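You operate a simulated robot arm through the tools that you are given. There is no shell and no other tool.

You run a simulated robot arm. Do the job below in one go: nothing can be reset, and whatever is moved stays where it is left.

JOB
Put things in order on the top of the steel table. At the end: the beige grease brush stands where the orange sanding block stood; the silver drain can (marked "OLD OIL") from the top of the steel table is on the orange plate (marked "FRAGILE"); the green chip stands where the silver drain can stood; the orange sanding block stands where the green chip stood; the orange oil swab stands where the beige grease brush stood; whatever was shut is shut again. Leave all else as you found it, and nothing knocked over. Set down upright: drain can.

Only the result counts: the job must be done as asked and must still hold three seconds after the hand-in. Knocking over, shifting, dropping, spilling or breaking anything else fails it.

ROBOT AND FRAMES
A 7-joint arm with a two-finger parallel gripper, fixed in place. Base frame: the origin is at the foot of the arm, x ahead of it, y to its left, z up; the work surface is at about z = 86. Units: cm, rad, N and s.
With the tool pointing down near the work surface it reaches from about 30 to 70 cm from the base axis. Its first joint turns from -1.152 to 1.152 rad. Payload 1.57 kg.
The TCP is the grasp point between the finger pads, 3 cm short of the fingertips. In the tool frame z runs along the fingers and y along their closing line. Largest opening 11 cm; finger width 2.4, thickness 1.2; the body of the gripper, 4.8 by 11.2 cm, starts 7.8 cm behind the TCP.
Orientation is told as [roll, pitch, yaw] about the base's x, y, z axes, in that order, counted from this pose: with the fingers straight down and closing along the base's y, the tool's x points along the base's -x, its y along +y and its z along -z.

CONTROLS
- The arm moves only by the tool play_rows. Its argument "steps" is one flat list of numbers, 7 for each row, row after row: the shift along the base's x, y, z in m, then the turn, a rotation vector about the base's x, y, z in rad, then the gripper command, from -1 (fully open) to 1 (shut), values between in proportion. In form: [tx, ty, tz, ax, ay, az, grip, tx, ty, tz, ax, ay, az, grip, ...]. A call has 1 to 20 rows; each row is the pose to reach, as a shift and turn from the pose commanded when the call began. A row lasts 0.2 s, in which the tool goes at most 5 cm and 0.15 rad; a call with a longer step from one row to the next is refused whole, and so is a gripper value outside its range. A pose out of reach is approached as far as the arm can. The call stops where the force on the tool passes 40 N (or 10 N more than at its start, if that is more) or the arm is blocked; 0.2 s more then pass. The fingers move at their own pace (about 10.8 cm/s each) and stop on an object; they squeeze with about 23 N. The grip force told is the motor's: it shows also when the fingers shut on nothing. Time passes only in rows, and 0.2 s behind the last, so rows that repeat a pose let the fingers close. It gives the time, the measured TCP pose, the force on the tool (base axes), the opening and the grip force at its end, in the units of the frame above (readings bear some noise), with the torque about the TCP (base axes, N m) and any sound that the robot's microphone picked up.
- Cameras (640 x 400 px; columns grow to the right, rows downward): "scene" is fixed at [16.52, -38.53, 140.77]; the picture's right is [0.76, -0.66, 0.00], its down [-0.40, -0.46, -0.80] and it looks along [0.52, 0.60, -0.61] (base axes); focal length 362 px, centre (320, 200). "wrist" rides on the gripper at [7, 1.6, -14.1] in the tool frame; the picture's right is [-0.23, 0.97, 0.00], its down [-0.86, -0.20, -0.48] and it looks along [-0.47, -0.11, 0.88] (tool axes); focal length 222 px, centre (320, 200). There is no depth. A picture from a camera that has moved, and an enlarged one, comes with that camera's place and axes in the base frame and with its lens. The place of the scene camera against the robot may be out by one fixed shift of up to 1.8 cm in any direction.
- get_image(camera): a new picture of that camera. The clock stands still meanwhile.
- close_up(camera, box): a new picture of the part [left, top, right, bottom] of that camera's present view, enlarged. The clock stands still meanwhile.
- job_done(): hands the job in; it is judged then, once.

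Nothing tells you positions but the pictures and the camera data. Unless the task says otherwise, let go and move clear before handing in.

The tools are called by a JSON object that holds its "fn" and its "kwargs". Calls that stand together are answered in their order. play_rows: Moves the arm, as the interface text tells. Its arguments: {"type":"object","properties":{"steps":{"type":"array","items":{"type":"number"}}},"required":["steps"]} The other tools are called the same way: get_image (camera) takes a picture; close_up (camera, box) takes an enlarged picture of a part of a camera's view; job_done () hands the job in.

At the start:

```text
time_s: 0.0
tcp_pos: [32.84, 1.48, 115.95]
tcp_rot: [0.002, 0.0, 0.0]
wrist_force: [0.1, -0.5, -0.2]
torque: [0.03, 0.0, 0.02]
gripper_width: 11.01
grasp_force: 0.1
```

scene: 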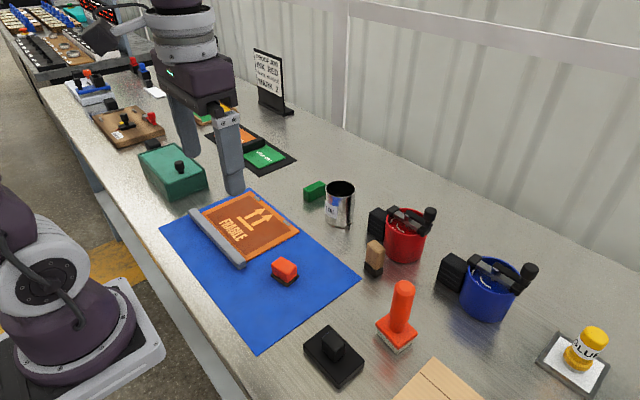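
wrist: 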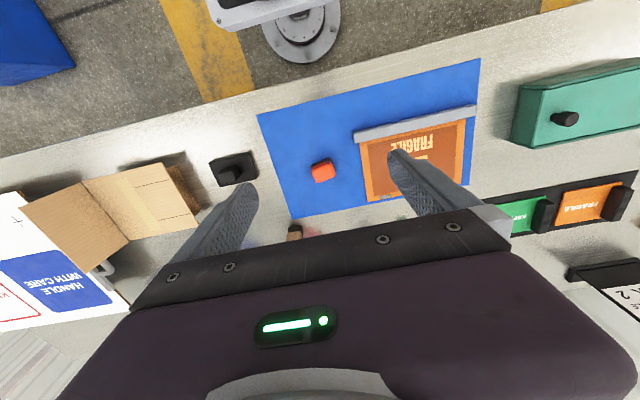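

I see the steel table with a blue mat, an orange FRAGILE plate on it, a silver can, green chip, beige brush, orange/red blocks and an orange swab-like thing. First I'll take enlarged views to identify everything.

{"fn": "close_up", "kwargs": {"camera": "scene", "box": [150, 160, 470, 360]}}

{"fn": "close_up", "kwargs": {"camera": "scene", "box": [300, 150, 460, 250]}}

{"fn": "close_up", "kwargs": {"camera": "scene", "box": [340, 180, 640, 400]}}

{"fn": "close_up", "kwargs": {"camera": "scene", "box": [60, 40, 320, 210]}}

{"fn": "close_up", "kwargs": {"camera": "wrist", "box": [180, 40, 500, 240]}}

```text
2.00 times, centred on (310, 260) of scene
camera zoom: at [16.52, -38.53, 140.77], right [0.76, -0.66, 0.0], down [-0.4, -0.46, -0.8], along [0.52, 0.6, -0.61], focal length 725 px, centre (340, 80)
```

zoom: 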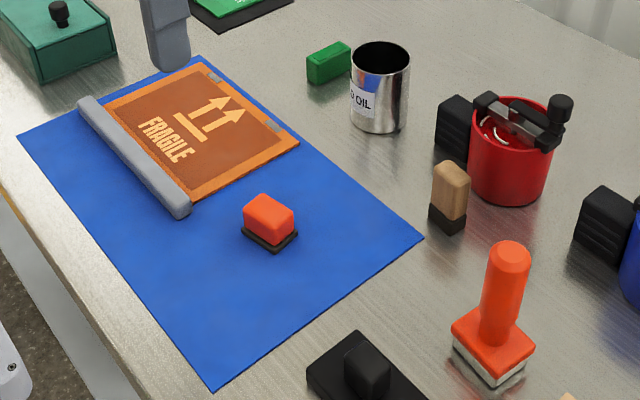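

```text
4.00 times, centred on (380, 200) of scene
camera zoom: at [16.52, -38.53, 140.77], right [0.76, -0.66, 0.0], down [-0.4, -0.46, -0.8], along [0.52, 0.6, -0.61], focal length 1449 px, centre (80, 200)
```

zoom: 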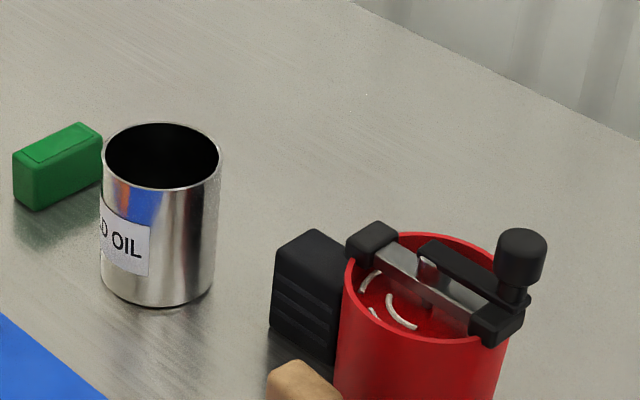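

```text
1.82 times, centred on (490, 290) of scene
camera zoom: at [16.52, -38.53, 140.77], right [0.76, -0.66, 0.0], down [-0.4, -0.46, -0.8], along [0.52, 0.6, -0.61], focal length 659 px, centre (11, 36)
```

zoom: 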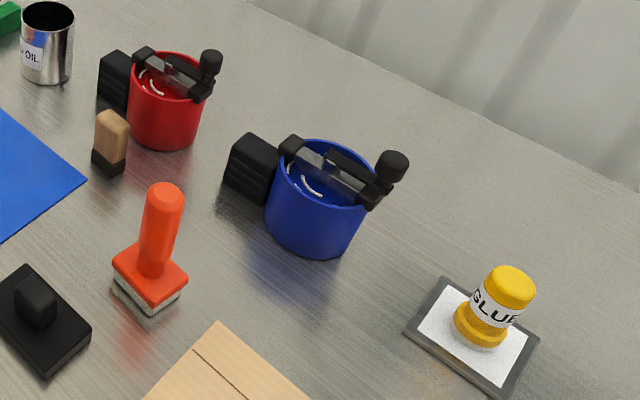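

```text
2.35 times, centred on (190, 125) of scene
camera zoom: at [16.52, -38.53, 140.77], right [0.76, -0.66, 0.0], down [-0.4, -0.46, -0.8], along [0.52, 0.6, -0.61], focal length 852 px, centre (626, 376)
```

zoom: 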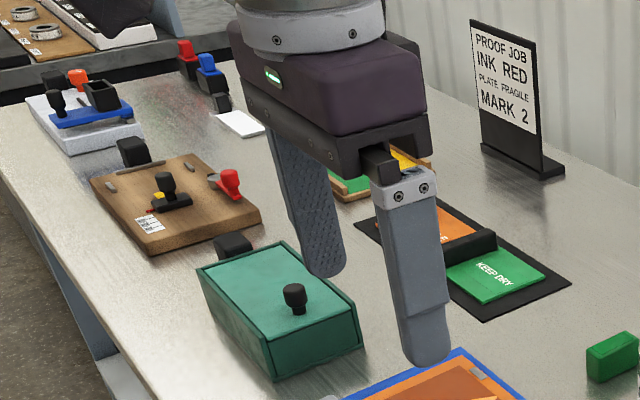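

```text
2.00 times, centred on (340, 140) of wrist
camera zoom: at [26.03, 3.05, 129.97], right [0.23, 0.97, 0.0], down [0.86, -0.2, 0.48], along [0.47, -0.11, -0.88], focal length 444 px, centre (280, 320)
```

zoom: 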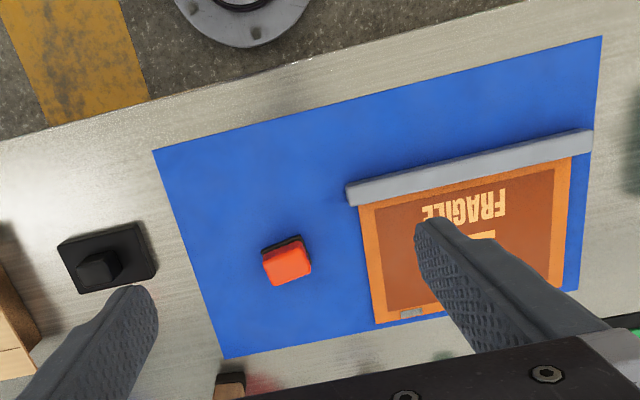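

I see two candidates for a "FRAGILE" plate (one on the blue mat, one in the black tray behind) and a shut green box; I need to look closer before deciding.

{"fn": "close_up", "kwargs": {"camera": "scene", "box": [190, 100, 310, 175]}}

{"fn": "close_up", "kwargs": {"camera": "scene", "box": [180, 180, 310, 262]}}

{"fn": "close_up", "kwargs": {"camera": "scene", "box": [50, 50, 180, 150]}}

{"fn": "close_up", "kwargs": {"camera": "scene", "box": [340, 230, 440, 360]}}

{"fn": "close_up", "kwargs": {"camera": "scene", "box": [0, 0, 200, 125]}}

{"fn": "close_up", "kwargs": {"camera": "wrist", "box": [480, 150, 640, 250]}}

{"fn": "close_up", "kwargs": {"camera": "wrist", "box": [0, 140, 260, 320]}}

```text
5.33 times, centred on (250, 138) of scene
camera zoom: at [16.52, -38.53, 140.77], right [0.76, -0.66, 0.0], down [-0.4, -0.46, -0.8], along [0.52, 0.6, -0.61], focal length 1932 px, centre (693, 533)
```

zoom: 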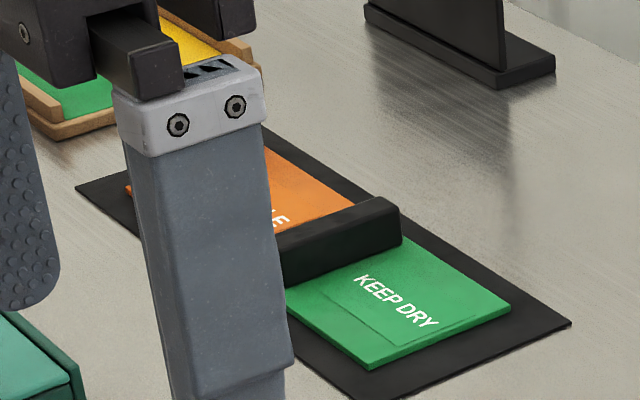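

```text
4.88 times, centred on (245, 221) of scene
camera zoom: at [16.52, -38.53, 140.77], right [0.76, -0.66, 0.0], down [-0.4, -0.46, -0.8], along [0.52, 0.6, -0.61], focal length 1767 px, centre (686, 98)
```

zoom: 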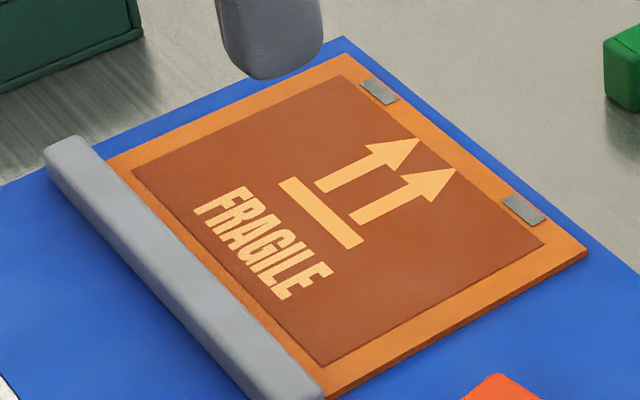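

```text
4.00 times, centred on (115, 100) of scene
camera zoom: at [16.52, -38.53, 140.77], right [0.76, -0.66, 0.0], down [-0.4, -0.46, -0.8], along [0.52, 0.6, -0.61], focal length 1449 px, centre (1140, 600)
```

zoom: 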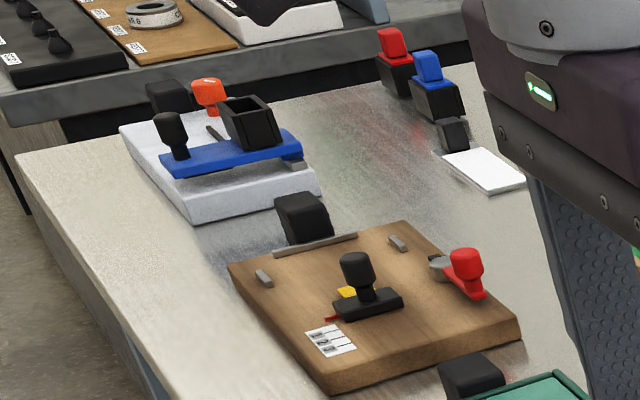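

```text
3.08 times, centred on (390, 295) of scene
camera zoom: at [16.52, -38.53, 140.77], right [0.76, -0.66, 0.0], down [-0.4, -0.46, -0.8], along [0.52, 0.6, -0.61], focal length 1115 px, centre (105, -92)
```

zoom: 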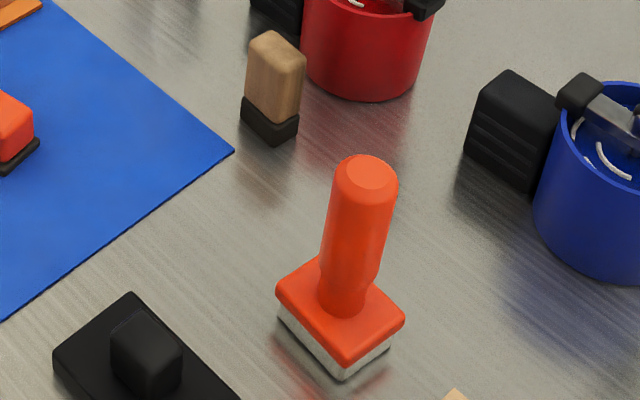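

```text
3.20 times, centred on (100, 62) of scene
camera zoom: at [16.52, -38.53, 140.77], right [0.76, -0.66, 0.0], down [-0.4, -0.46, -0.8], along [0.52, 0.6, -0.61], focal length 1159 px, centre (1024, 640)
```

zoom: 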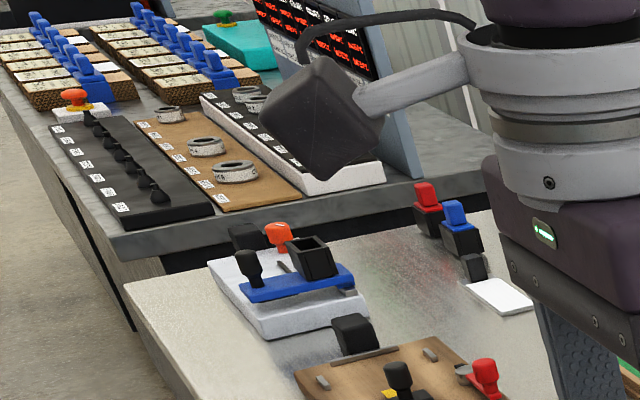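

```text
4.00 times, centred on (560, 200) of wrist
camera zoom: at [26.03, 3.05, 129.97], right [0.23, 0.97, 0.0], down [0.86, -0.2, 0.48], along [0.47, -0.11, -0.88], focal length 888 px, centre (-640, 200)
```

zoom: 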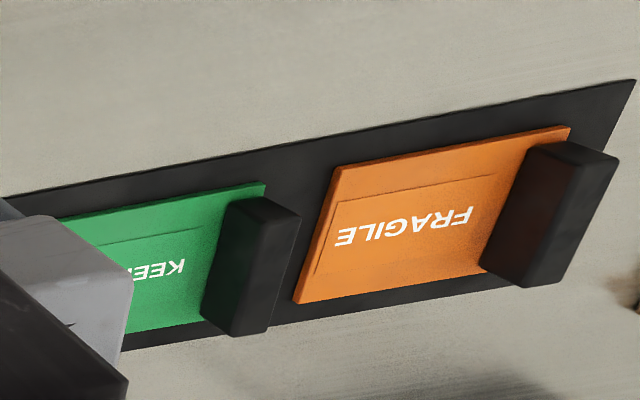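

```text
2.22 times, centred on (130, 230) of wrist
camera zoom: at [26.03, 3.05, 129.97], right [0.23, 0.97, 0.0], down [0.86, -0.2, 0.48], along [0.47, -0.11, -0.88], focal length 494 px, centre (742, 133)
```

zoom: 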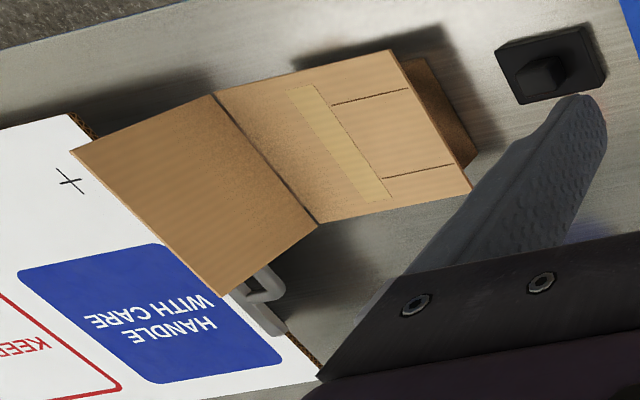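

The tray plate in the back lies about 85 cm from the base, outside the reach, so the FRAGILE plate on the blue mat (about x 44, y 18) is the target. I take the small orange block on the mat as the sanding block and the orange handle with the pale pad as the oil swab. Next I move over the table for a good wrist view.

{"fn": "play_rows", "kwargs": {"steps": [0.04, 0.01, 0, 0, 0, 0, -1, 0.08, 0.02, 0, 0, 0, 0, -1, 0.12, 0.03, 0, 0, 0, 0, -1, 0.16, 0.04, 0, 0, 0, 0, -1, 0.2, 0.05, 0, 0, 0, 0, -1, 0.2, 0.05, 0, 0, 0, 0, -1, 0.2, 0.05, 0, 0, 0, 0, -1]}}

{"fn": "get_image", "kwargs": {"camera": "wrist"}}

{"fn": "get_image", "kwargs": {"camera": "scene"}}

```text
time_s: 1.6
tcp_pos: [52.94, 6.29, 115.78]
tcp_rot: [0.001, -0.001, 0.0]
wrist_force: [0.6, 1.0, 0.7]
torque: [0.0, 0.0, -0.02]
gripper_width: 11.01
grasp_force: 0.1
```

```text
taken
camera wrist: at [46.03, 7.92, 129.82], right [0.23, 0.97, 0.0], down [0.86, -0.2, 0.48], along [0.47, -0.11, -0.88], focal length 222 px, centre (320, 200)
```

wrist: 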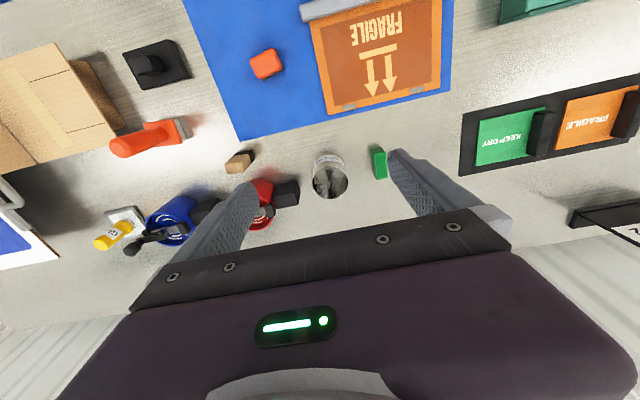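

```text
taken
```

scene: 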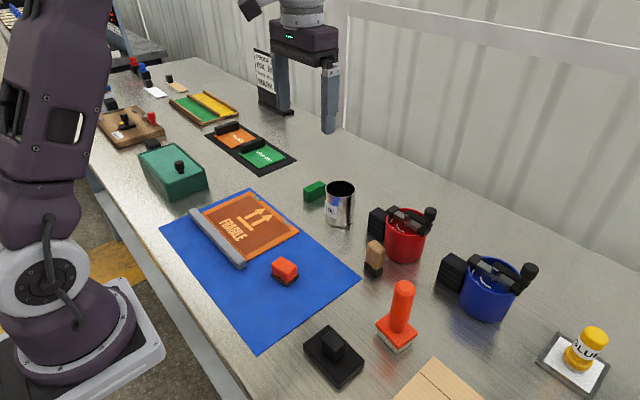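

The wrist view now shows all the objects; I'll enlarge it to localise each one.

{"fn": "close_up", "kwargs": {"camera": "wrist", "box": [300, 130, 420, 205]}}

{"fn": "close_up", "kwargs": {"camera": "wrist", "box": [200, 130, 320, 205]}}

{"fn": "close_up", "kwargs": {"camera": "wrist", "box": [100, 30, 300, 160]}}

{"fn": "close_up", "kwargs": {"camera": "wrist", "box": [290, 0, 470, 120]}}

```text
5.33 times, centred on (360, 168) of wrist
camera zoom: at [46.03, 7.92, 129.82], right [0.23, 0.97, 0.0], down [0.86, -0.2, 0.48], along [0.47, -0.11, -0.88], focal length 1185 px, centre (107, 373)
```

zoom: 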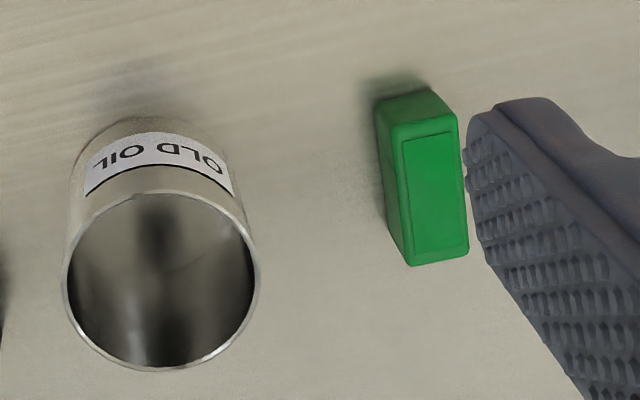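

```text
5.33 times, centred on (260, 168) of wrist
camera zoom: at [46.03, 7.92, 129.82], right [0.23, 0.97, 0.0], down [0.86, -0.2, 0.48], along [0.47, -0.11, -0.88], focal length 1185 px, centre (640, 373)
```

zoom: 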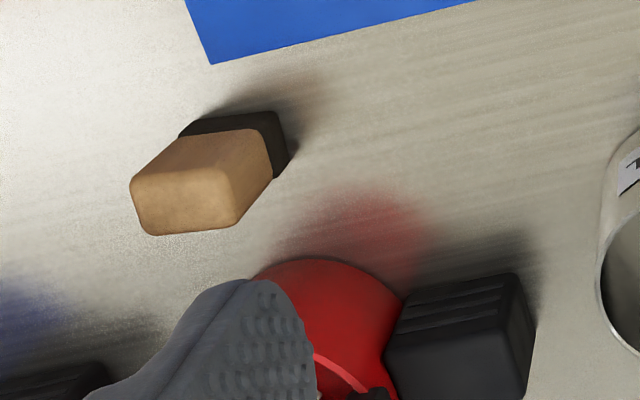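

```text
3.08 times, centred on (200, 95) of wrist
camera zoom: at [46.03, 7.92, 129.82], right [0.23, 0.97, 0.0], down [0.86, -0.2, 0.48], along [0.47, -0.11, -0.88], focal length 684 px, centre (689, 523)
```

zoom: 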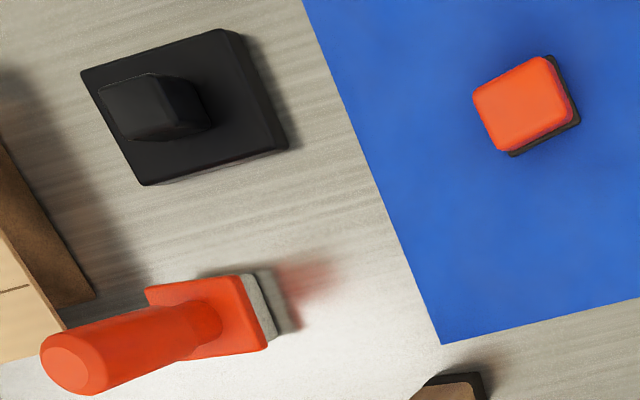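

```text
3.33 times, centred on (380, 60) of wrist
camera zoom: at [46.03, 7.92, 129.82], right [0.23, 0.97, 0.0], down [0.86, -0.2, 0.48], along [0.47, -0.11, -0.88], focal length 740 px, centre (120, 667)
```

zoom: 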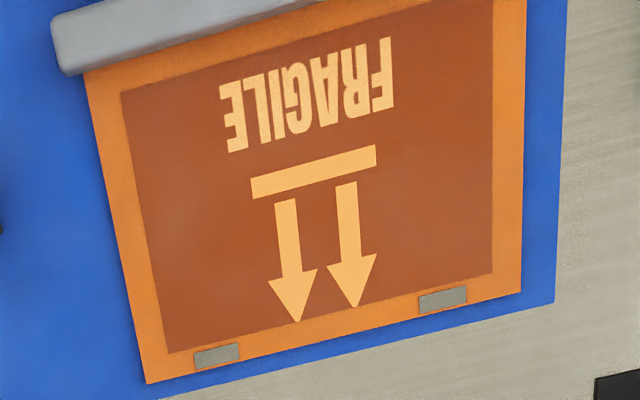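

The can sits at about (61.9, 6.0) with 6.3 cm diameter and 8.5 cm height; the plate's free area is centred near (45, 18). I go above the can with a partly closed gripper (the red pot's black block is near) and check alignment.

{"fn": "play_rows", "kwargs": {"steps": [0.03, -0.001, 0, 0, 0, 0, -0.5, 0.06, -0.002, 0, 0, 0, 0, -0.5, 0.089, -0.003, -0.02, 0, 0, 0, -0.5, 0.089, -0.003, -0.06, 0, 0, 0, -0.5, 0.089, -0.003, -0.09, 0, 0, 0, -0.5, 0.089, -0.003, -0.09, 0, 0, 0, -0.5, 0.089, -0.003, -0.09, 0, 0, 0, -0.5]}}

{"fn": "get_image", "kwargs": {"camera": "wrist"}}

{"fn": "get_image", "kwargs": {"camera": "scene"}}

```text
time_s: 3.2
tcp_pos: [62.06, 6.0, 106.94]
tcp_rot: [0.001, 0.001, -0.001]
wrist_force: [-0.2, 0.3, -0.7]
torque: [0.02, 0.01, -0.01]
gripper_width: 8.25
grasp_force: 0.0
```

```text
taken
camera wrist: at [55.13, 7.74, 120.85], right [0.23, 0.97, 0.0], down [0.85, -0.2, 0.48], along [0.47, -0.11, -0.88], focal length 222 px, centre (320, 200)
```

wrist: 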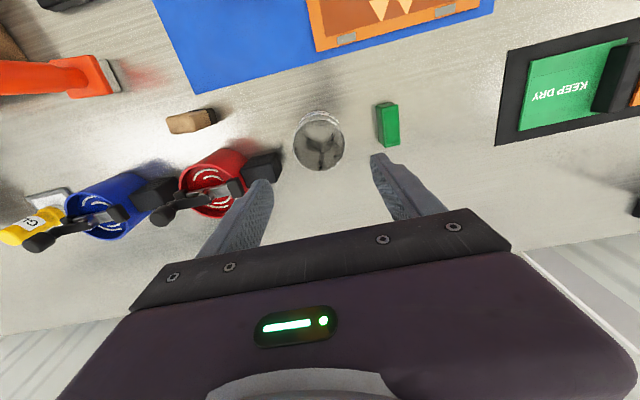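

```text
taken
```

scene: 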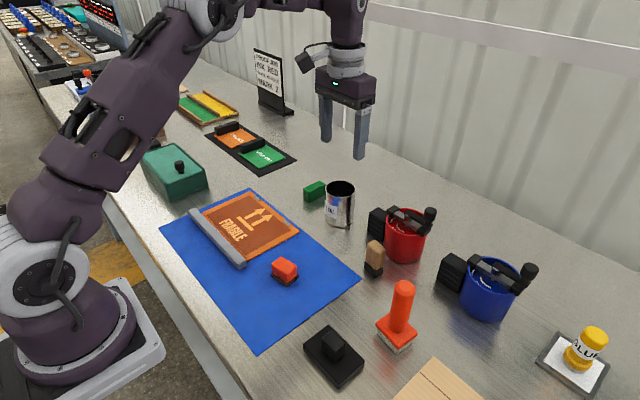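

{"fn": "close_up", "kwargs": {"camera": "wrist", "box": [270, 90, 430, 190]}}

{"fn": "close_up", "kwargs": {"camera": "wrist", "box": [140, 90, 300, 190]}}

{"fn": "close_up", "kwargs": {"camera": "wrist", "box": [140, 150, 300, 250]}}

```text
4.00 times, centred on (350, 140) of wrist
camera zoom: at [55.13, 7.74, 120.85], right [0.23, 0.97, 0.0], down [0.85, -0.2, 0.48], along [0.47, -0.11, -0.88], focal length 888 px, centre (200, 440)
```

zoom: 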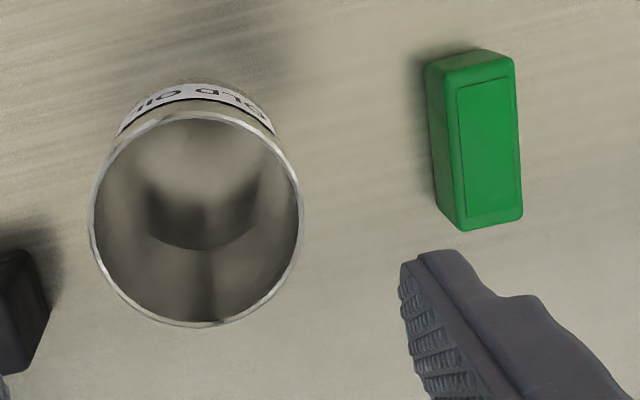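

```text
4.00 times, centred on (220, 140) of wrist
camera zoom: at [55.13, 7.74, 120.85], right [0.23, 0.97, 0.0], down [0.85, -0.2, 0.48], along [0.47, -0.11, -0.88], focal length 888 px, centre (720, 440)
```

zoom: 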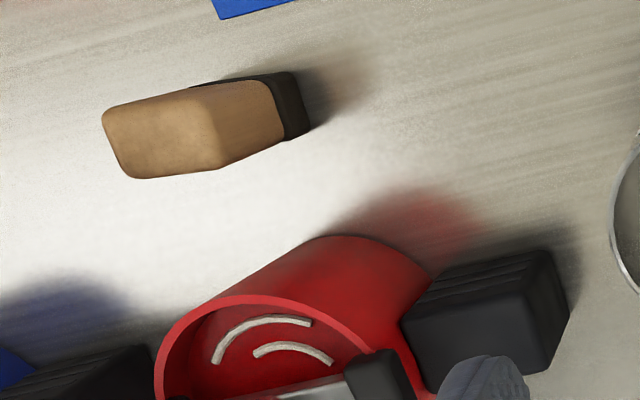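

```text
4.00 times, centred on (220, 200) of wrist
camera zoom: at [55.13, 7.74, 120.85], right [0.23, 0.97, 0.0], down [0.85, -0.2, 0.48], along [0.47, -0.11, -0.88], focal length 888 px, centre (720, 200)
```

zoom: 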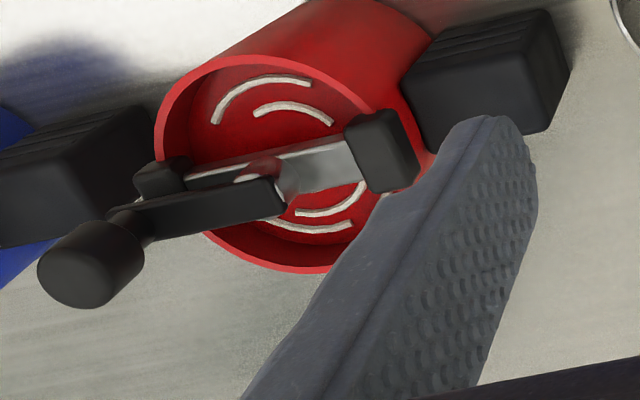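

The can is centred under the gripper within 2–3 mm and the black block is clear by about 2 cm. I descend to z ≈ 91 and close on the can.

{"fn": "play_rows", "kwargs": {"steps": [-0.002, 0, -0.04, 0, 0, 0, -0.5, -0.002, 0, -0.08, 0, 0, 0, -0.5, -0.002, 0, -0.11, 0, 0, 0, -0.5, -0.002, 0, -0.135, 0, 0, 0, -0.5, -0.002, 0, -0.155, 0, 0, 0, -0.5, -0.002, 0, -0.155, 0, 0, 0, -0.5, -0.002, 0, -0.155, 0, 0, 0, -0.5]}}

{"fn": "get_image", "kwargs": {"camera": "wrist"}}

{"fn": "close_up", "kwargs": {"camera": "scene", "box": [270, 130, 470, 280]}}

```text
time_s: 4.8
tcp_pos: [61.65, 6.06, 91.65]
tcp_rot: [-0.001, 0.001, 0.0]
wrist_force: [-0.1, -1.1, -0.7]
torque: [0.02, -0.03, -0.01]
gripper_width: 8.24
grasp_force: 0.1
```

```text
taken
camera wrist: at [54.71, 7.69, 105.57], right [0.23, 0.97, 0.0], down [0.86, -0.2, 0.48], along [0.47, -0.11, -0.88], focal length 222 px, centre (320, 200)
```

wrist: 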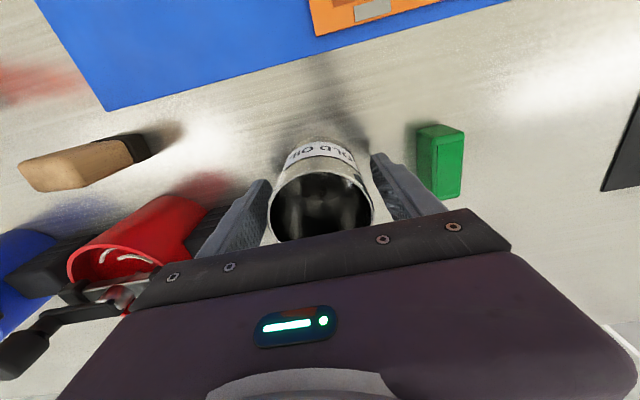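

```text
2.67 times, centred on (370, 205) of scene
camera zoom: at [16.52, -38.53, 140.77], right [0.76, -0.66, 0.0], down [-0.4, -0.46, -0.8], along [0.52, 0.6, -0.61], focal length 966 px, centre (187, 187)
```

zoom: 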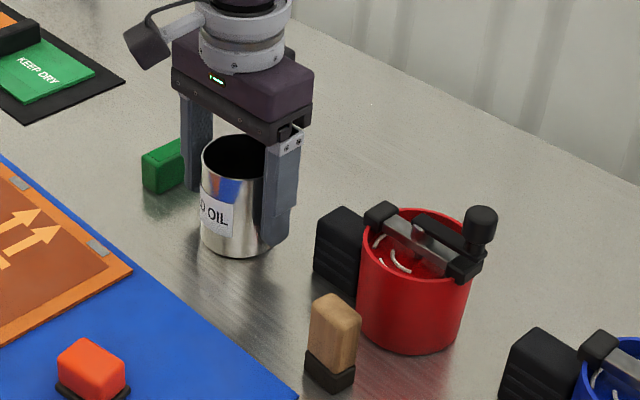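

The can sits between the fingers with room on both sides. I close the gripper.

{"fn": "play_rows", "kwargs": {"steps": [0, 0, 0, 0, 0, 0, 0, 0, 0, 0, 0, 0, 0, 0.4, 0, 0, 0, 0, 0, 0, 0.8, 0, 0, 0, 0, 0, 0, 1, 0, 0, 0, 0, 0, 0, 1]}}

{"fn": "get_image", "kwargs": {"camera": "wrist"}}

```text
time_s: 6.0
tcp_pos: [61.55, 6.07, 91.54]
tcp_rot: [0.001, 0.0, 0.001]
wrist_force: [-0.2, -0.1, 0.0]
torque: [0.02, -0.02, -0.01]
gripper_width: 6.48
grasp_force: 23.5
```

```text
taken
camera wrist: at [54.71, 7.69, 105.59], right [0.23, 0.97, 0.0], down [0.86, -0.2, 0.48], along [0.47, -0.11, -0.88], focal length 222 px, centre (320, 200)
```

wrist: 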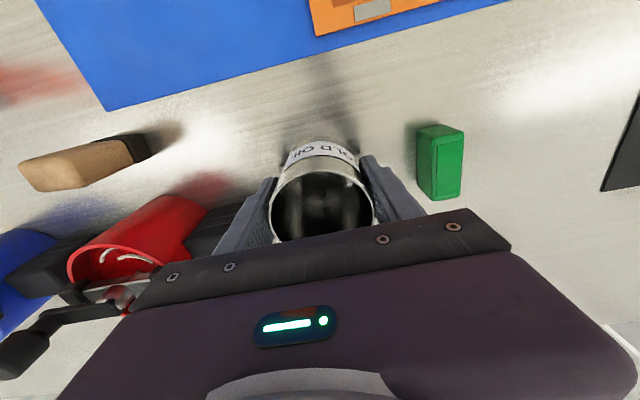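

Can gripped (6.5 cm). I lift it straight up slowly and carry it level to above the plate at about (45, 18).

{"fn": "play_rows", "kwargs": {"steps": [0, 0, 0.01, 0, 0, 0, 1, 0, 0, 0.03, 0, 0, 0, 1, 0, 0, 0.055, 0, 0, 0, 1, 0, 0, 0.08, 0, 0, 0, 1, -0.015, 0.01, 0.09, 0, 0, 0, 1, -0.035, 0.025, 0.09, 0, 0, 0, 1, -0.06, 0.043, 0.09, 0, 0, 0, 1, -0.085, 0.061, 0.09, 0, 0, 0, 1, -0.11, 0.079, 0.09, 0, 0, 0, 1, -0.135, 0.097, 0.09, 0, 0, 0, 1, -0.155, 0.112, 0.09, 0, 0, 0, 1, -0.166, 0.119, 0.09, 0, 0, 0, 1, -0.166, 0.119, 0.09, 0, 0, 0, 1, -0.166, 0.119, 0.09, 0, 0, 0, 1]}}

{"fn": "get_image", "kwargs": {"camera": "wrist"}}

{"fn": "get_image", "kwargs": {"camera": "scene"}}

```text
time_s: 9.0
tcp_pos: [44.84, 17.99, 100.53]
tcp_rot: [-0.001, -0.001, 0.0]
wrist_force: [-0.3, -0.7, -1.4]
torque: [-0.03, 0.02, 0.03]
gripper_width: 6.49
grasp_force: 23.0
```

```text
taken
camera wrist: at [38.01, 19.64, 114.53], right [0.23, 0.97, 0.0], down [0.86, -0.2, 0.48], along [0.47, -0.11, -0.88], focal length 222 px, centre (320, 200)
```

wrist: 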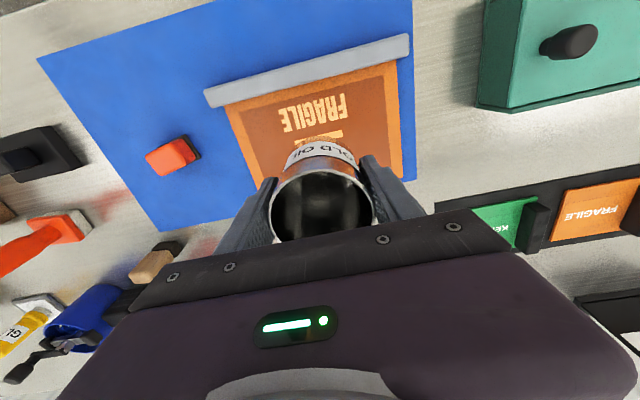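

```text
taken
```

scene: 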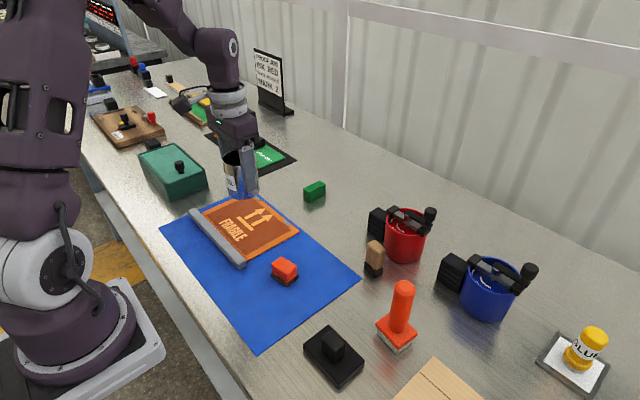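

The can hangs level above the plate centre. I lower it to just above the plate, then in small steps until contact.

{"fn": "play_rows", "kwargs": {"steps": [0, 0, -0.02, 0, 0, 0, 1, 0, 0, -0.04, 0, 0, 0, 1, 0, 0, -0.06, 0, 0, 0, 1, 0, 0, -0.073, 0, 0, 0, 1, 0, 0, -0.076, 0, 0, 0, 1, 0, 0, -0.076, 0, 0, 0, 1]}}

{"fn": "close_up", "kwargs": {"camera": "scene", "box": [180, 140, 310, 270]}}

```text
time_s: 10.4
tcp_pos: [45.05, 17.91, 92.95]
tcp_rot: [-0.002, -0.002, 0.001]
wrist_force: [-1.0, 0.7, -0.6]
torque: [0.03, 0.01, -0.02]
gripper_width: 6.48
grasp_force: 23.1
```

```text
3.08 times, centred on (245, 205) of scene
camera zoom: at [16.52, -38.53, 140.77], right [0.76, -0.66, 0.0], down [-0.4, -0.46, -0.8], along [0.52, 0.6, -0.61], focal length 1115 px, centre (551, 185)
```

zoom: 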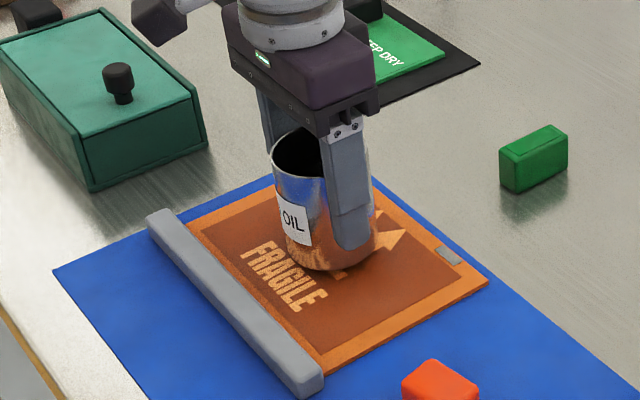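

{"fn": "play_rows", "kwargs": {"steps": [0, 0, -0.002, 0, 0, 0, 1, 0, 0, -0.004, 0, 0, 0, 1, 0, 0, -0.004, 0, 0, 0, 1]}}

```text
time_s: 11.2
tcp_pos: [45.07, 18.0, 92.57]
tcp_rot: [0.001, 0.001, -0.001]
wrist_force: [0.2, -0.1, -0.9]
torque: [0.0, -0.03, 0.04]
gripper_width: 6.47
grasp_force: 23.8
```

No contact yet; I keep lowering in small steps.

{"fn": "play_rows", "kwargs": {"steps": [0, 0, -0.002, 0, 0, 0, 1, 0, 0, -0.002, 0, 0, 0, 1]}}

{"fn": "play_rows", "kwargs": {"steps": [0, 0, -0.0015, 0, 0, 0, 1, 0, 0, -0.0015, 0, 0, 0, 1]}}

```text
time_s: 11.8
tcp_pos: [45.15, 17.92, 92.29]
tcp_rot: [0.0, -0.001, 0.0]
wrist_force: [-0.2, 0.1, -1.3]
torque: [-0.02, -0.01, 0.01]
gripper_width: 6.53
grasp_force: 22.6
```

```text
time_s: 12.4
tcp_pos: [45.02, 17.95, 92.11]
tcp_rot: [0.0, -0.003, 0.0]
wrist_force: [-1.6, -0.6, 16.5]
torque: [-0.07, 0.15, 0.01]
gripper_width: 6.5
grasp_force: 22.8
```

Contact with the plate (16 N up). I ease off slightly, open partly and check.

{"fn": "play_rows", "kwargs": {"steps": [0, 0, 0.0007, 0, 0, 0, 1, 0, 0, 0.0007, 0, 0, 0, 0.2, 0, 0, 0.0007, 0, 0, 0, -0.2, 0, 0, 0.0007, 0, 0, 0, -0.5, 0, 0, 0.0007, 0, 0, 0, -0.5]}}

{"fn": "get_image", "kwargs": {"camera": "wrist"}}

{"fn": "close_up", "kwargs": {"camera": "scene", "box": [180, 140, 310, 270]}}

```text
time_s: 13.6
tcp_pos: [45.03, 18.07, 92.1]
tcp_rot: [0.001, 0.0, 0.002]
wrist_force: [1.0, -0.6, -0.3]
torque: [0.01, 0.01, -0.01]
gripper_width: 8.25
grasp_force: 0.0
```

```text
taken
camera wrist: at [38.15, 19.63, 106.18], right [0.23, 0.97, 0.0], down [0.86, -0.2, 0.48], along [0.47, -0.11, -0.88], focal length 222 px, centre (320, 200)
```

wrist: 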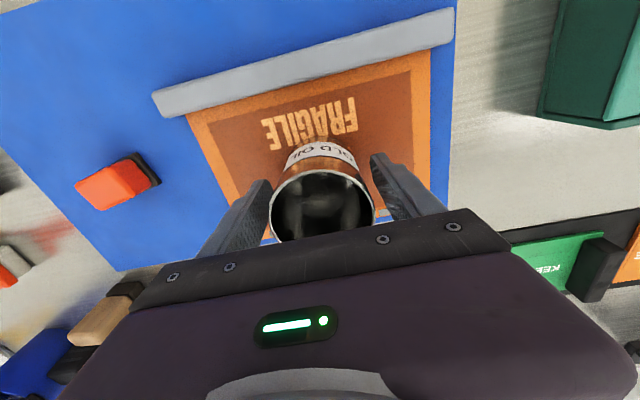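

```text
3.08 times, centred on (245, 205) of scene
camera zoom: at [16.52, -38.53, 140.77], right [0.76, -0.66, 0.0], down [-0.4, -0.46, -0.8], along [0.52, 0.6, -0.61], focal length 1115 px, centre (551, 185)
```

zoom: 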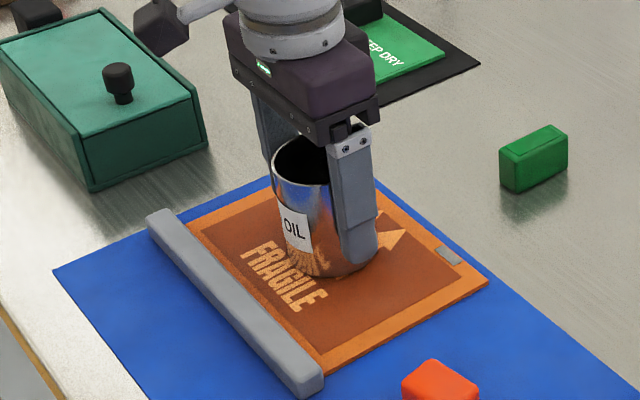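

The can stands upright and free on the plate. I rise straight up and go over to the green chip at about (63.0, 15.95).

{"fn": "play_rows", "kwargs": {"steps": [0, 0, 0.02, 0, 0, 0, -0.5, 0, 0, 0.05, 0, 0, 0, -0.5, 0, 0, 0.09, 0, 0, 0, -0.5, 0, 0, 0.13, 0, 0, 0, -0.5, 0.04, -0.005, 0.13, 0, 0, 0, -0.3, 0.08, -0.01, 0.13, 0, 0, 0, 0, 0.12, -0.015, 0.13, 0, 0, 0, 0, 0.16, -0.019, 0.13, 0, 0, 0, 0, 0.179, -0.021, 0.12, 0, 0, 0, 0, 0.179, -0.021, 0.09, 0, 0, 0, 0, 0.179, -0.021, 0.09, 0, 0, 0, 0, 0.179, -0.021, 0.09, 0, 0, 0, 0]}}

{"fn": "get_image", "kwargs": {"camera": "wrist"}}

{"fn": "get_image", "kwargs": {"camera": "scene"}}

```text
time_s: 16.2
tcp_pos: [63.05, 16.03, 101.14]
tcp_rot: [-0.001, -0.001, 0.0]
wrist_force: [-0.1, 0.6, 0.3]
torque: [0.01, -0.04, 0.0]
gripper_width: 5.52
grasp_force: 0.1
```

```text
taken
camera wrist: at [56.11, 17.73, 115.09], right [0.23, 0.97, 0.0], down [0.86, -0.2, 0.48], along [0.47, -0.11, -0.88], focal length 222 px, centre (320, 200)
```

wrist: 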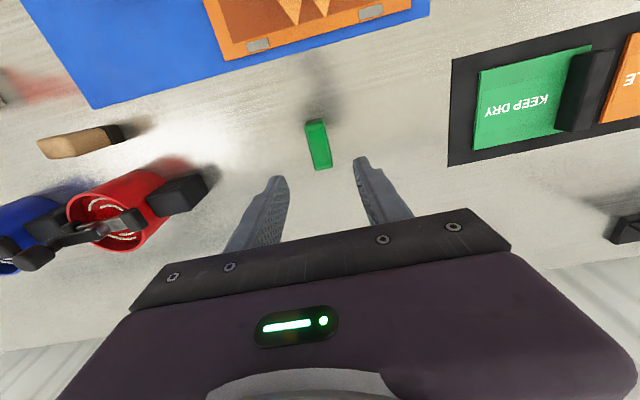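

```text
taken
```

scene: 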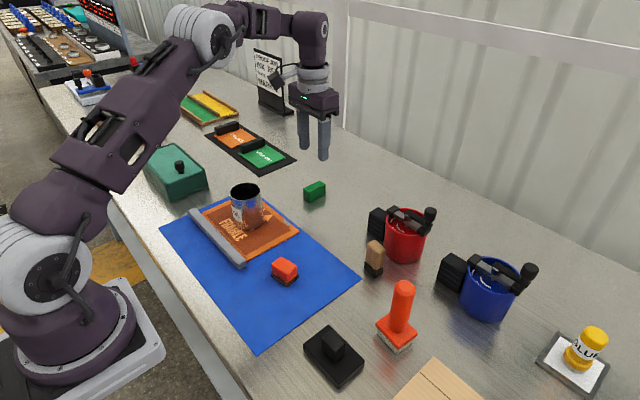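

{"fn": "close_up", "kwargs": {"camera": "wrist", "box": [270, 100, 370, 180]}}

{"fn": "close_up", "kwargs": {"camera": "scene", "box": [180, 140, 340, 270]}}

```text
5.00 times, centred on (320, 140) of wrist
camera zoom: at [56.11, 17.73, 115.09], right [0.23, 0.97, 0.0], down [0.86, -0.2, 0.48], along [0.47, -0.11, -0.88], focal length 1111 px, centre (320, 500)
```

zoom: 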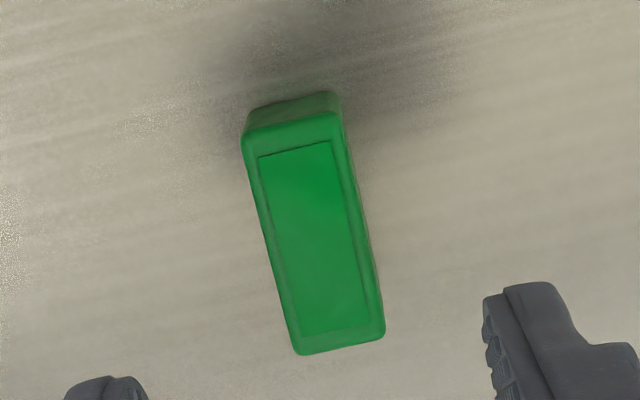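

```text
3.08 times, centred on (260, 205) of scene
camera zoom: at [16.52, -38.53, 140.77], right [0.76, -0.66, 0.0], down [-0.4, -0.46, -0.8], along [0.52, 0.6, -0.61], focal length 1115 px, centre (505, 185)
```

zoom: 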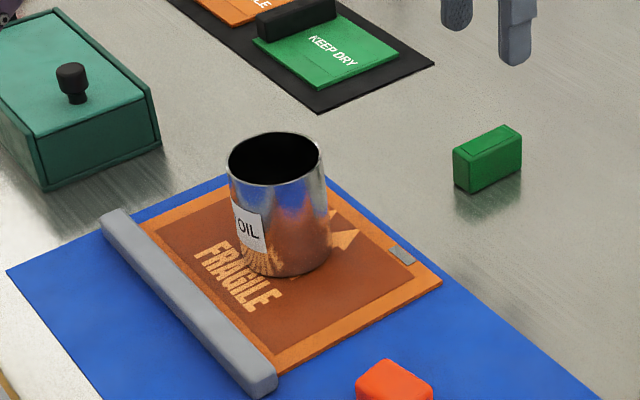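

Chip centre confirmed at (63.0, 16.0), axis-aligned, 5.3 × 2.1 cm and about 3.5 cm tall; the can looks fine on the plate. I descend and grip the chip.

{"fn": "play_rows", "kwargs": {"steps": [0, 0, -0.04, 0, 0, 0, 0, 0, 0, -0.08, 0, 0, 0, 0, 0, 0, -0.1, 0, 0, 0, 0, 0, 0, -0.115, 0, 0, 0, 0, 0, 0, -0.115, 0, 0, 0, 0, 0, 0, -0.115, 0, 0, 0, 0]}}

{"fn": "get_image", "kwargs": {"camera": "wrist"}}

```text
time_s: 17.6
tcp_pos: [63.08, 16.01, 89.52]
tcp_rot: [-0.001, 0.001, 0.001]
wrist_force: [0.8, -0.6, -0.6]
torque: [0.01, 0.0, -0.01]
gripper_width: 5.5
grasp_force: 0.0
```

```text
taken
camera wrist: at [56.15, 17.6, 103.58], right [0.23, 0.97, 0.0], down [0.86, -0.2, 0.48], along [0.47, -0.11, -0.88], focal length 222 px, centre (320, 200)
```

wrist: 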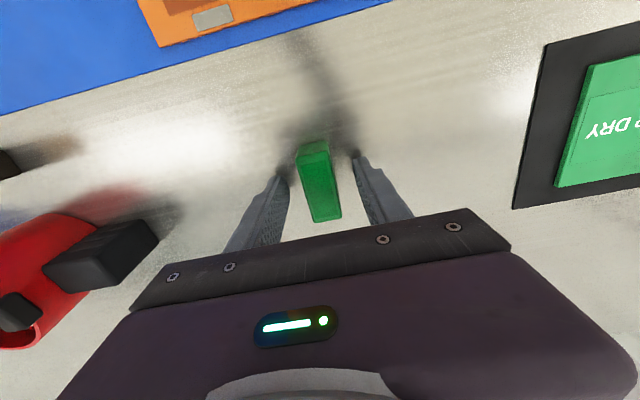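

{"fn": "play_rows", "kwargs": {"steps": [0, 0, 0, 0, 0, 0, 0.3, 0, 0, 0, 0, 0, 0, 0.6, 0, 0, 0, 0, 0, 0, 1, 0, 0, 0, 0, 0, 0, 1, 0, 0, 0, 0, 0, 0, 1]}}

```text
time_s: 18.8
tcp_pos: [63.05, 16.05, 89.66]
tcp_rot: [0.001, 0.0, 0.001]
wrist_force: [-0.2, 0.5, 0.0]
torque: [-0.01, 0.0, 0.01]
gripper_width: 2.3
grasp_force: 23.3
```

Chip held (2.3 cm). I lift it 5 cm, move it to the can's old spot (61.85, 6.05) and lower it there.

{"fn": "play_rows", "kwargs": {"steps": [0, 0, 0.015, 0, 0, 0, 1, 0, 0, 0.05, 0, 0, 0, 1, -0.003, -0.025, 0.06, 0, 0, 0, 1, -0.006, -0.05, 0.06, 0, 0, 0, 1, -0.009, -0.075, 0.06, 0, 0, 0, 1, -0.0115, -0.0998, 0.06, 0, 0, 0, 1, -0.0115, -0.0998, 0.045, 0, 0, 0, 1, -0.0115, -0.0998, 0.02, 0, 0, 0, 1, -0.0115, -0.0998, 0.007, 0, 0, 0, 1, -0.0115, -0.0998, 0.003, 0, 0, 0, 1, -0.0115, -0.0998, 0.003, 0, 0, 0, 1]}}

{"fn": "get_image", "kwargs": {"camera": "wrist"}}

{"fn": "close_up", "kwargs": {"camera": "scene", "box": [270, 130, 470, 280]}}

```text
time_s: 21.2
tcp_pos: [61.91, 5.89, 89.93]
tcp_rot: [0.0, 0.001, 0.0]
wrist_force: [0.4, -0.1, -0.1]
torque: [-0.04, -0.02, 0.04]
gripper_width: 2.3
grasp_force: 23.0
```

```text
taken
camera wrist: at [54.92, 7.54, 104.04], right [0.23, 0.97, 0.0], down [0.86, -0.2, 0.48], along [0.47, -0.11, -0.88], focal length 222 px, centre (320, 200)
```

wrist: 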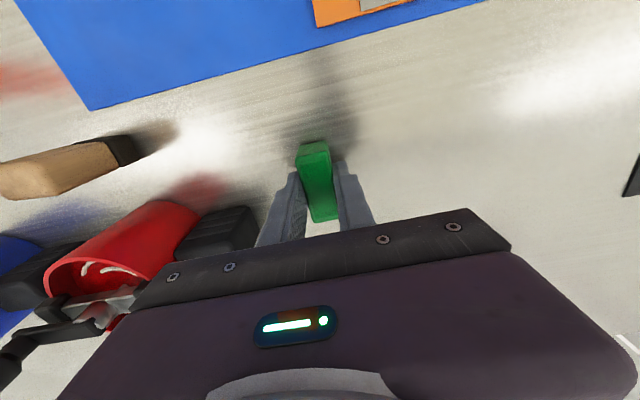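

```text
2.67 times, centred on (370, 205) of scene
camera zoom: at [16.52, -38.53, 140.77], right [0.76, -0.66, 0.0], down [-0.4, -0.46, -0.8], along [0.52, 0.6, -0.61], focal length 966 px, centre (187, 187)
```

zoom: 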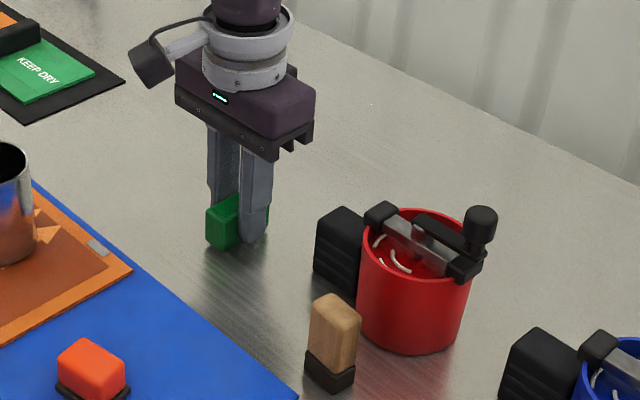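

The chip is 3 mm above the table at the can's old spot; I shift 1 mm in y and lower until contact.

{"fn": "play_rows", "kwargs": {"steps": [0, 0.001, -0.001, 0, 0, 0, 1, 0, 0.001, -0.002, 0, 0, 0, 1, 0, 0.001, -0.003, 0, 0, 0, 1, 0, 0.001, -0.0035, 0, 0, 0, 1]}}

```text
time_s: 22.2
tcp_pos: [61.78, 5.92, 89.7]
tcp_rot: [0.0, 0.0, 0.0]
wrist_force: [-0.1, -0.4, -0.6]
torque: [0.01, -0.05, -0.04]
gripper_width: 2.27
grasp_force: 23.4
```

{"fn": "play_rows", "kwargs": {"steps": [0, 0, -0.001, 0, 0, 0, 1, 0, 0, -0.001, 0, 0, 0, 1]}}

```text
time_s: 22.8
tcp_pos: [61.93, 6.01, 89.56]
tcp_rot: [0.0, 0.0, 0.0]
wrist_force: [-1.0, -1.0, 4.8]
torque: [-0.01, 0.06, 0.01]
gripper_width: 2.27
grasp_force: 23.3
```

Contact felt; I open the fingers to about 5 cm and rise.

{"fn": "play_rows", "kwargs": {"steps": [0, 0, 0, 0, 0, 0, 0.6, 0, 0, 0, 0, 0, 0, 0.3, 0, 0, 0, 0, 0, 0, 0.1, 0, 0, 0, 0, 0, 0, 0.1, 0, 0, 0.02, 0, 0, 0, 0.1, 0, 0, 0.06, 0, 0, 0, 0.1, 0, 0, 0.1, 0, 0, 0, 0.1, 0, 0, 0.14, 0, 0, 0, 0.1, 0, 0, 0.14, 0, 0, 0, 0.1]}}

{"fn": "get_image", "kwargs": {"camera": "wrist"}}

{"fn": "get_image", "kwargs": {"camera": "scene"}}

```text
time_s: 24.8
tcp_pos: [61.83, 5.97, 103.62]
tcp_rot: [-0.001, 0.001, 0.0]
wrist_force: [0.1, 0.4, 0.0]
torque: [0.0, 0.01, 0.03]
gripper_width: 4.95
grasp_force: 0.0
```

```text
taken
camera wrist: at [54.93, 7.66, 117.59], right [0.23, 0.97, 0.0], down [0.85, -0.2, 0.48], along [0.47, -0.11, -0.88], focal length 222 px, centre (320, 200)
```

wrist: 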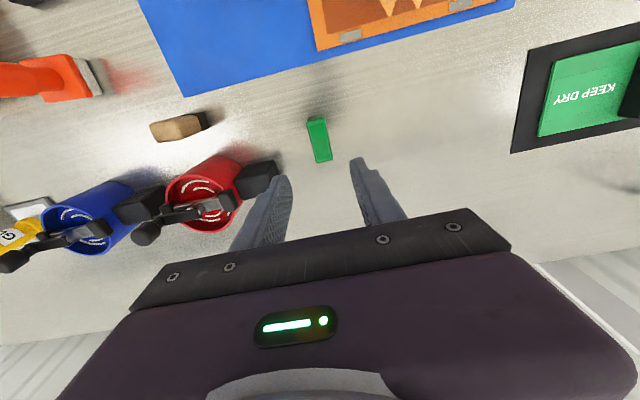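

```text
taken
```

scene: 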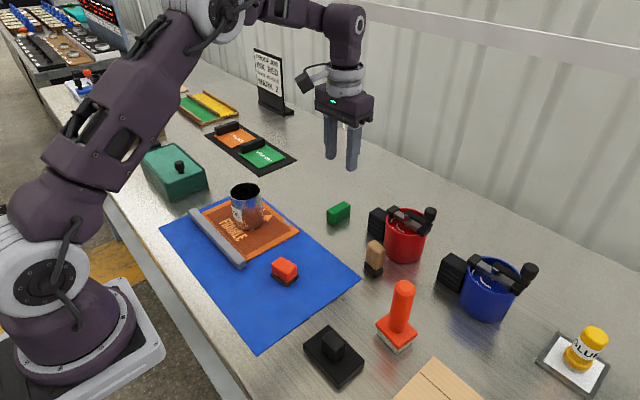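

Chip stands at the can's old spot. Next the sanding block on the mat near (42, 0): I move above it to look.

{"fn": "play_rows", "kwargs": {"steps": [-0.04, -0.012, 0.01, 0, 0, 0, -0.2, -0.08, -0.024, 0.01, 0, 0, 0, -0.2, -0.12, -0.036, 0.01, 0, 0, 0, -0.2, -0.16, -0.048, 0.01, 0, 0, 0, -0.2, -0.198, -0.06, 0.0, 0, 0, 0, -0.2, -0.198, -0.06, 0, 0, 0, 0, -0.2, -0.198, -0.06, 0, 0, 0, 0, -0.2]}}

{"fn": "get_image", "kwargs": {"camera": "wrist"}}

{"fn": "close_up", "kwargs": {"camera": "wrist", "box": [260, 90, 380, 180]}}

{"fn": "close_up", "kwargs": {"camera": "scene", "box": [240, 230, 330, 300]}}

```text
time_s: 26.4
tcp_pos: [41.9, -0.23, 103.31]
tcp_rot: [-0.001, 0.0, -0.002]
wrist_force: [0.2, 0.7, 0.3]
torque: [0.02, 0.0, 0.03]
gripper_width: 6.61
grasp_force: 0.1
```

```text
taken
camera wrist: at [35.0, 1.52, 117.26], right [0.23, 0.97, 0.0], down [0.85, -0.2, 0.48], along [0.47, -0.11, -0.88], focal length 222 px, centre (320, 200)
```

wrist: 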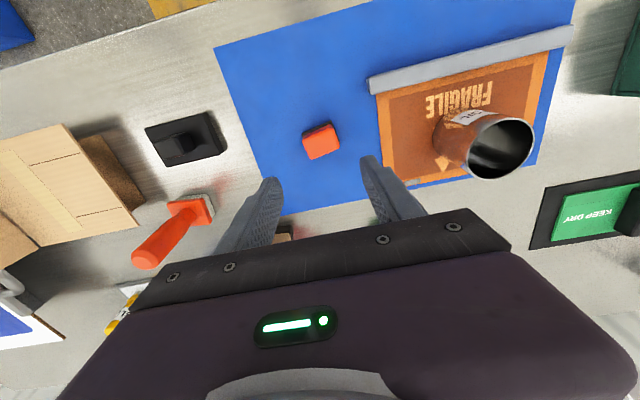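

```text
4.44 times, centred on (320, 135) of wrist
camera zoom: at [35.0, 1.52, 117.26], right [0.23, 0.97, 0.0], down [0.85, -0.2, 0.48], along [0.47, -0.11, -0.88], focal length 987 px, centre (320, 489)
```

zoom: 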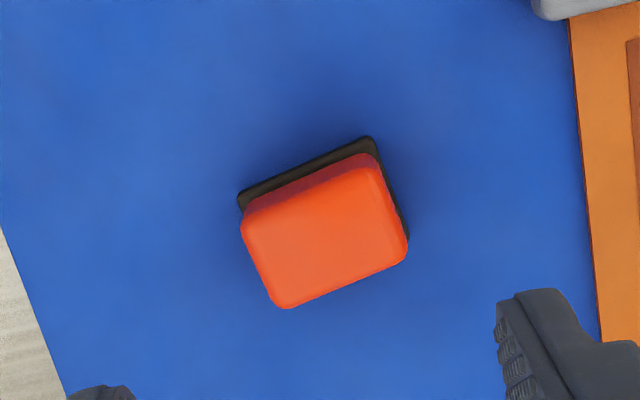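

```text
5.71 times, centred on (285, 265) of scene
camera zoom: at [16.52, -38.53, 140.77], right [0.76, -0.66, 0.0], down [-0.4, -0.46, -0.8], along [0.52, 0.6, -0.61], focal length 2070 px, centre (520, -171)
```

zoom: 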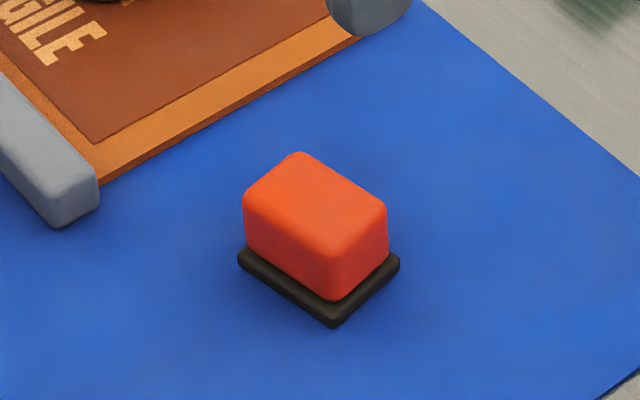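

The sanding block is centred at about (42.0, 0.0), turned about 0.2 rad, top at z ≈ 90, with a slightly wider dark base. I turn the gripper by 0.2 rad and go down part way for a check.

{"fn": "play_rows", "kwargs": {"steps": [0, 0.001, -0.02, 0, 0, 0.1, -0.2, 0, 0.001, -0.05, 0, 0, 0.2, -0.2, 0, 0.001, -0.075, 0, 0, 0.2, -0.2, 0, 0.001, -0.075, 0, 0, 0.2, -0.2, 0, 0.001, -0.075, 0, 0, 0.2, -0.2]}}

{"fn": "get_image", "kwargs": {"camera": "wrist"}}

{"fn": "close_up", "kwargs": {"camera": "wrist", "box": [260, 110, 380, 200]}}

```text
time_s: 27.6
tcp_pos: [41.95, -0.15, 95.91]
tcp_rot: [-0.001, 0.0, 0.2]
wrist_force: [-0.1, 0.5, -0.8]
torque: [0.02, -0.02, 0.01]
gripper_width: 6.6
grasp_force: 0.0
```

```text
taken
camera wrist: at [34.76, 0.17, 109.88], right [0.03, 1.0, 0.0], down [0.88, -0.03, 0.48], along [0.48, -0.01, -0.88], focal length 222 px, centre (320, 200)
```

wrist: 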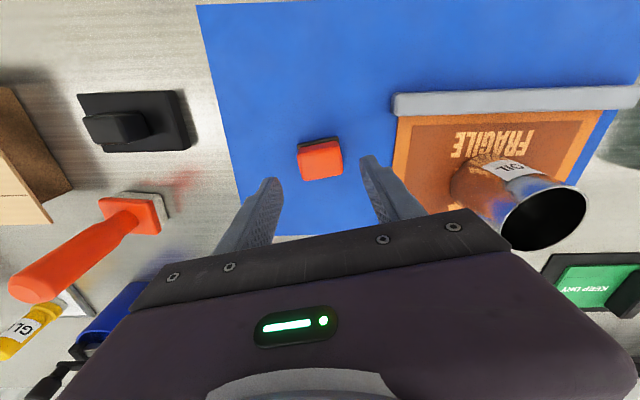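

```text
4.44 times, centred on (320, 155) of wrist
camera zoom: at [34.76, 0.17, 109.88], right [0.03, 1.0, 0.0], down [0.88, -0.03, 0.48], along [0.48, -0.01, -0.88], focal length 987 px, centre (320, 400)
```

zoom: 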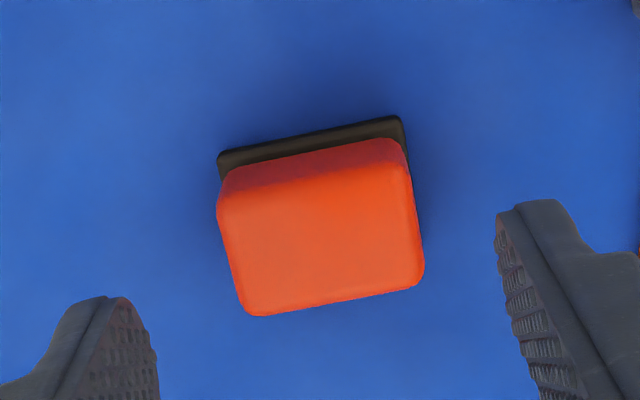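

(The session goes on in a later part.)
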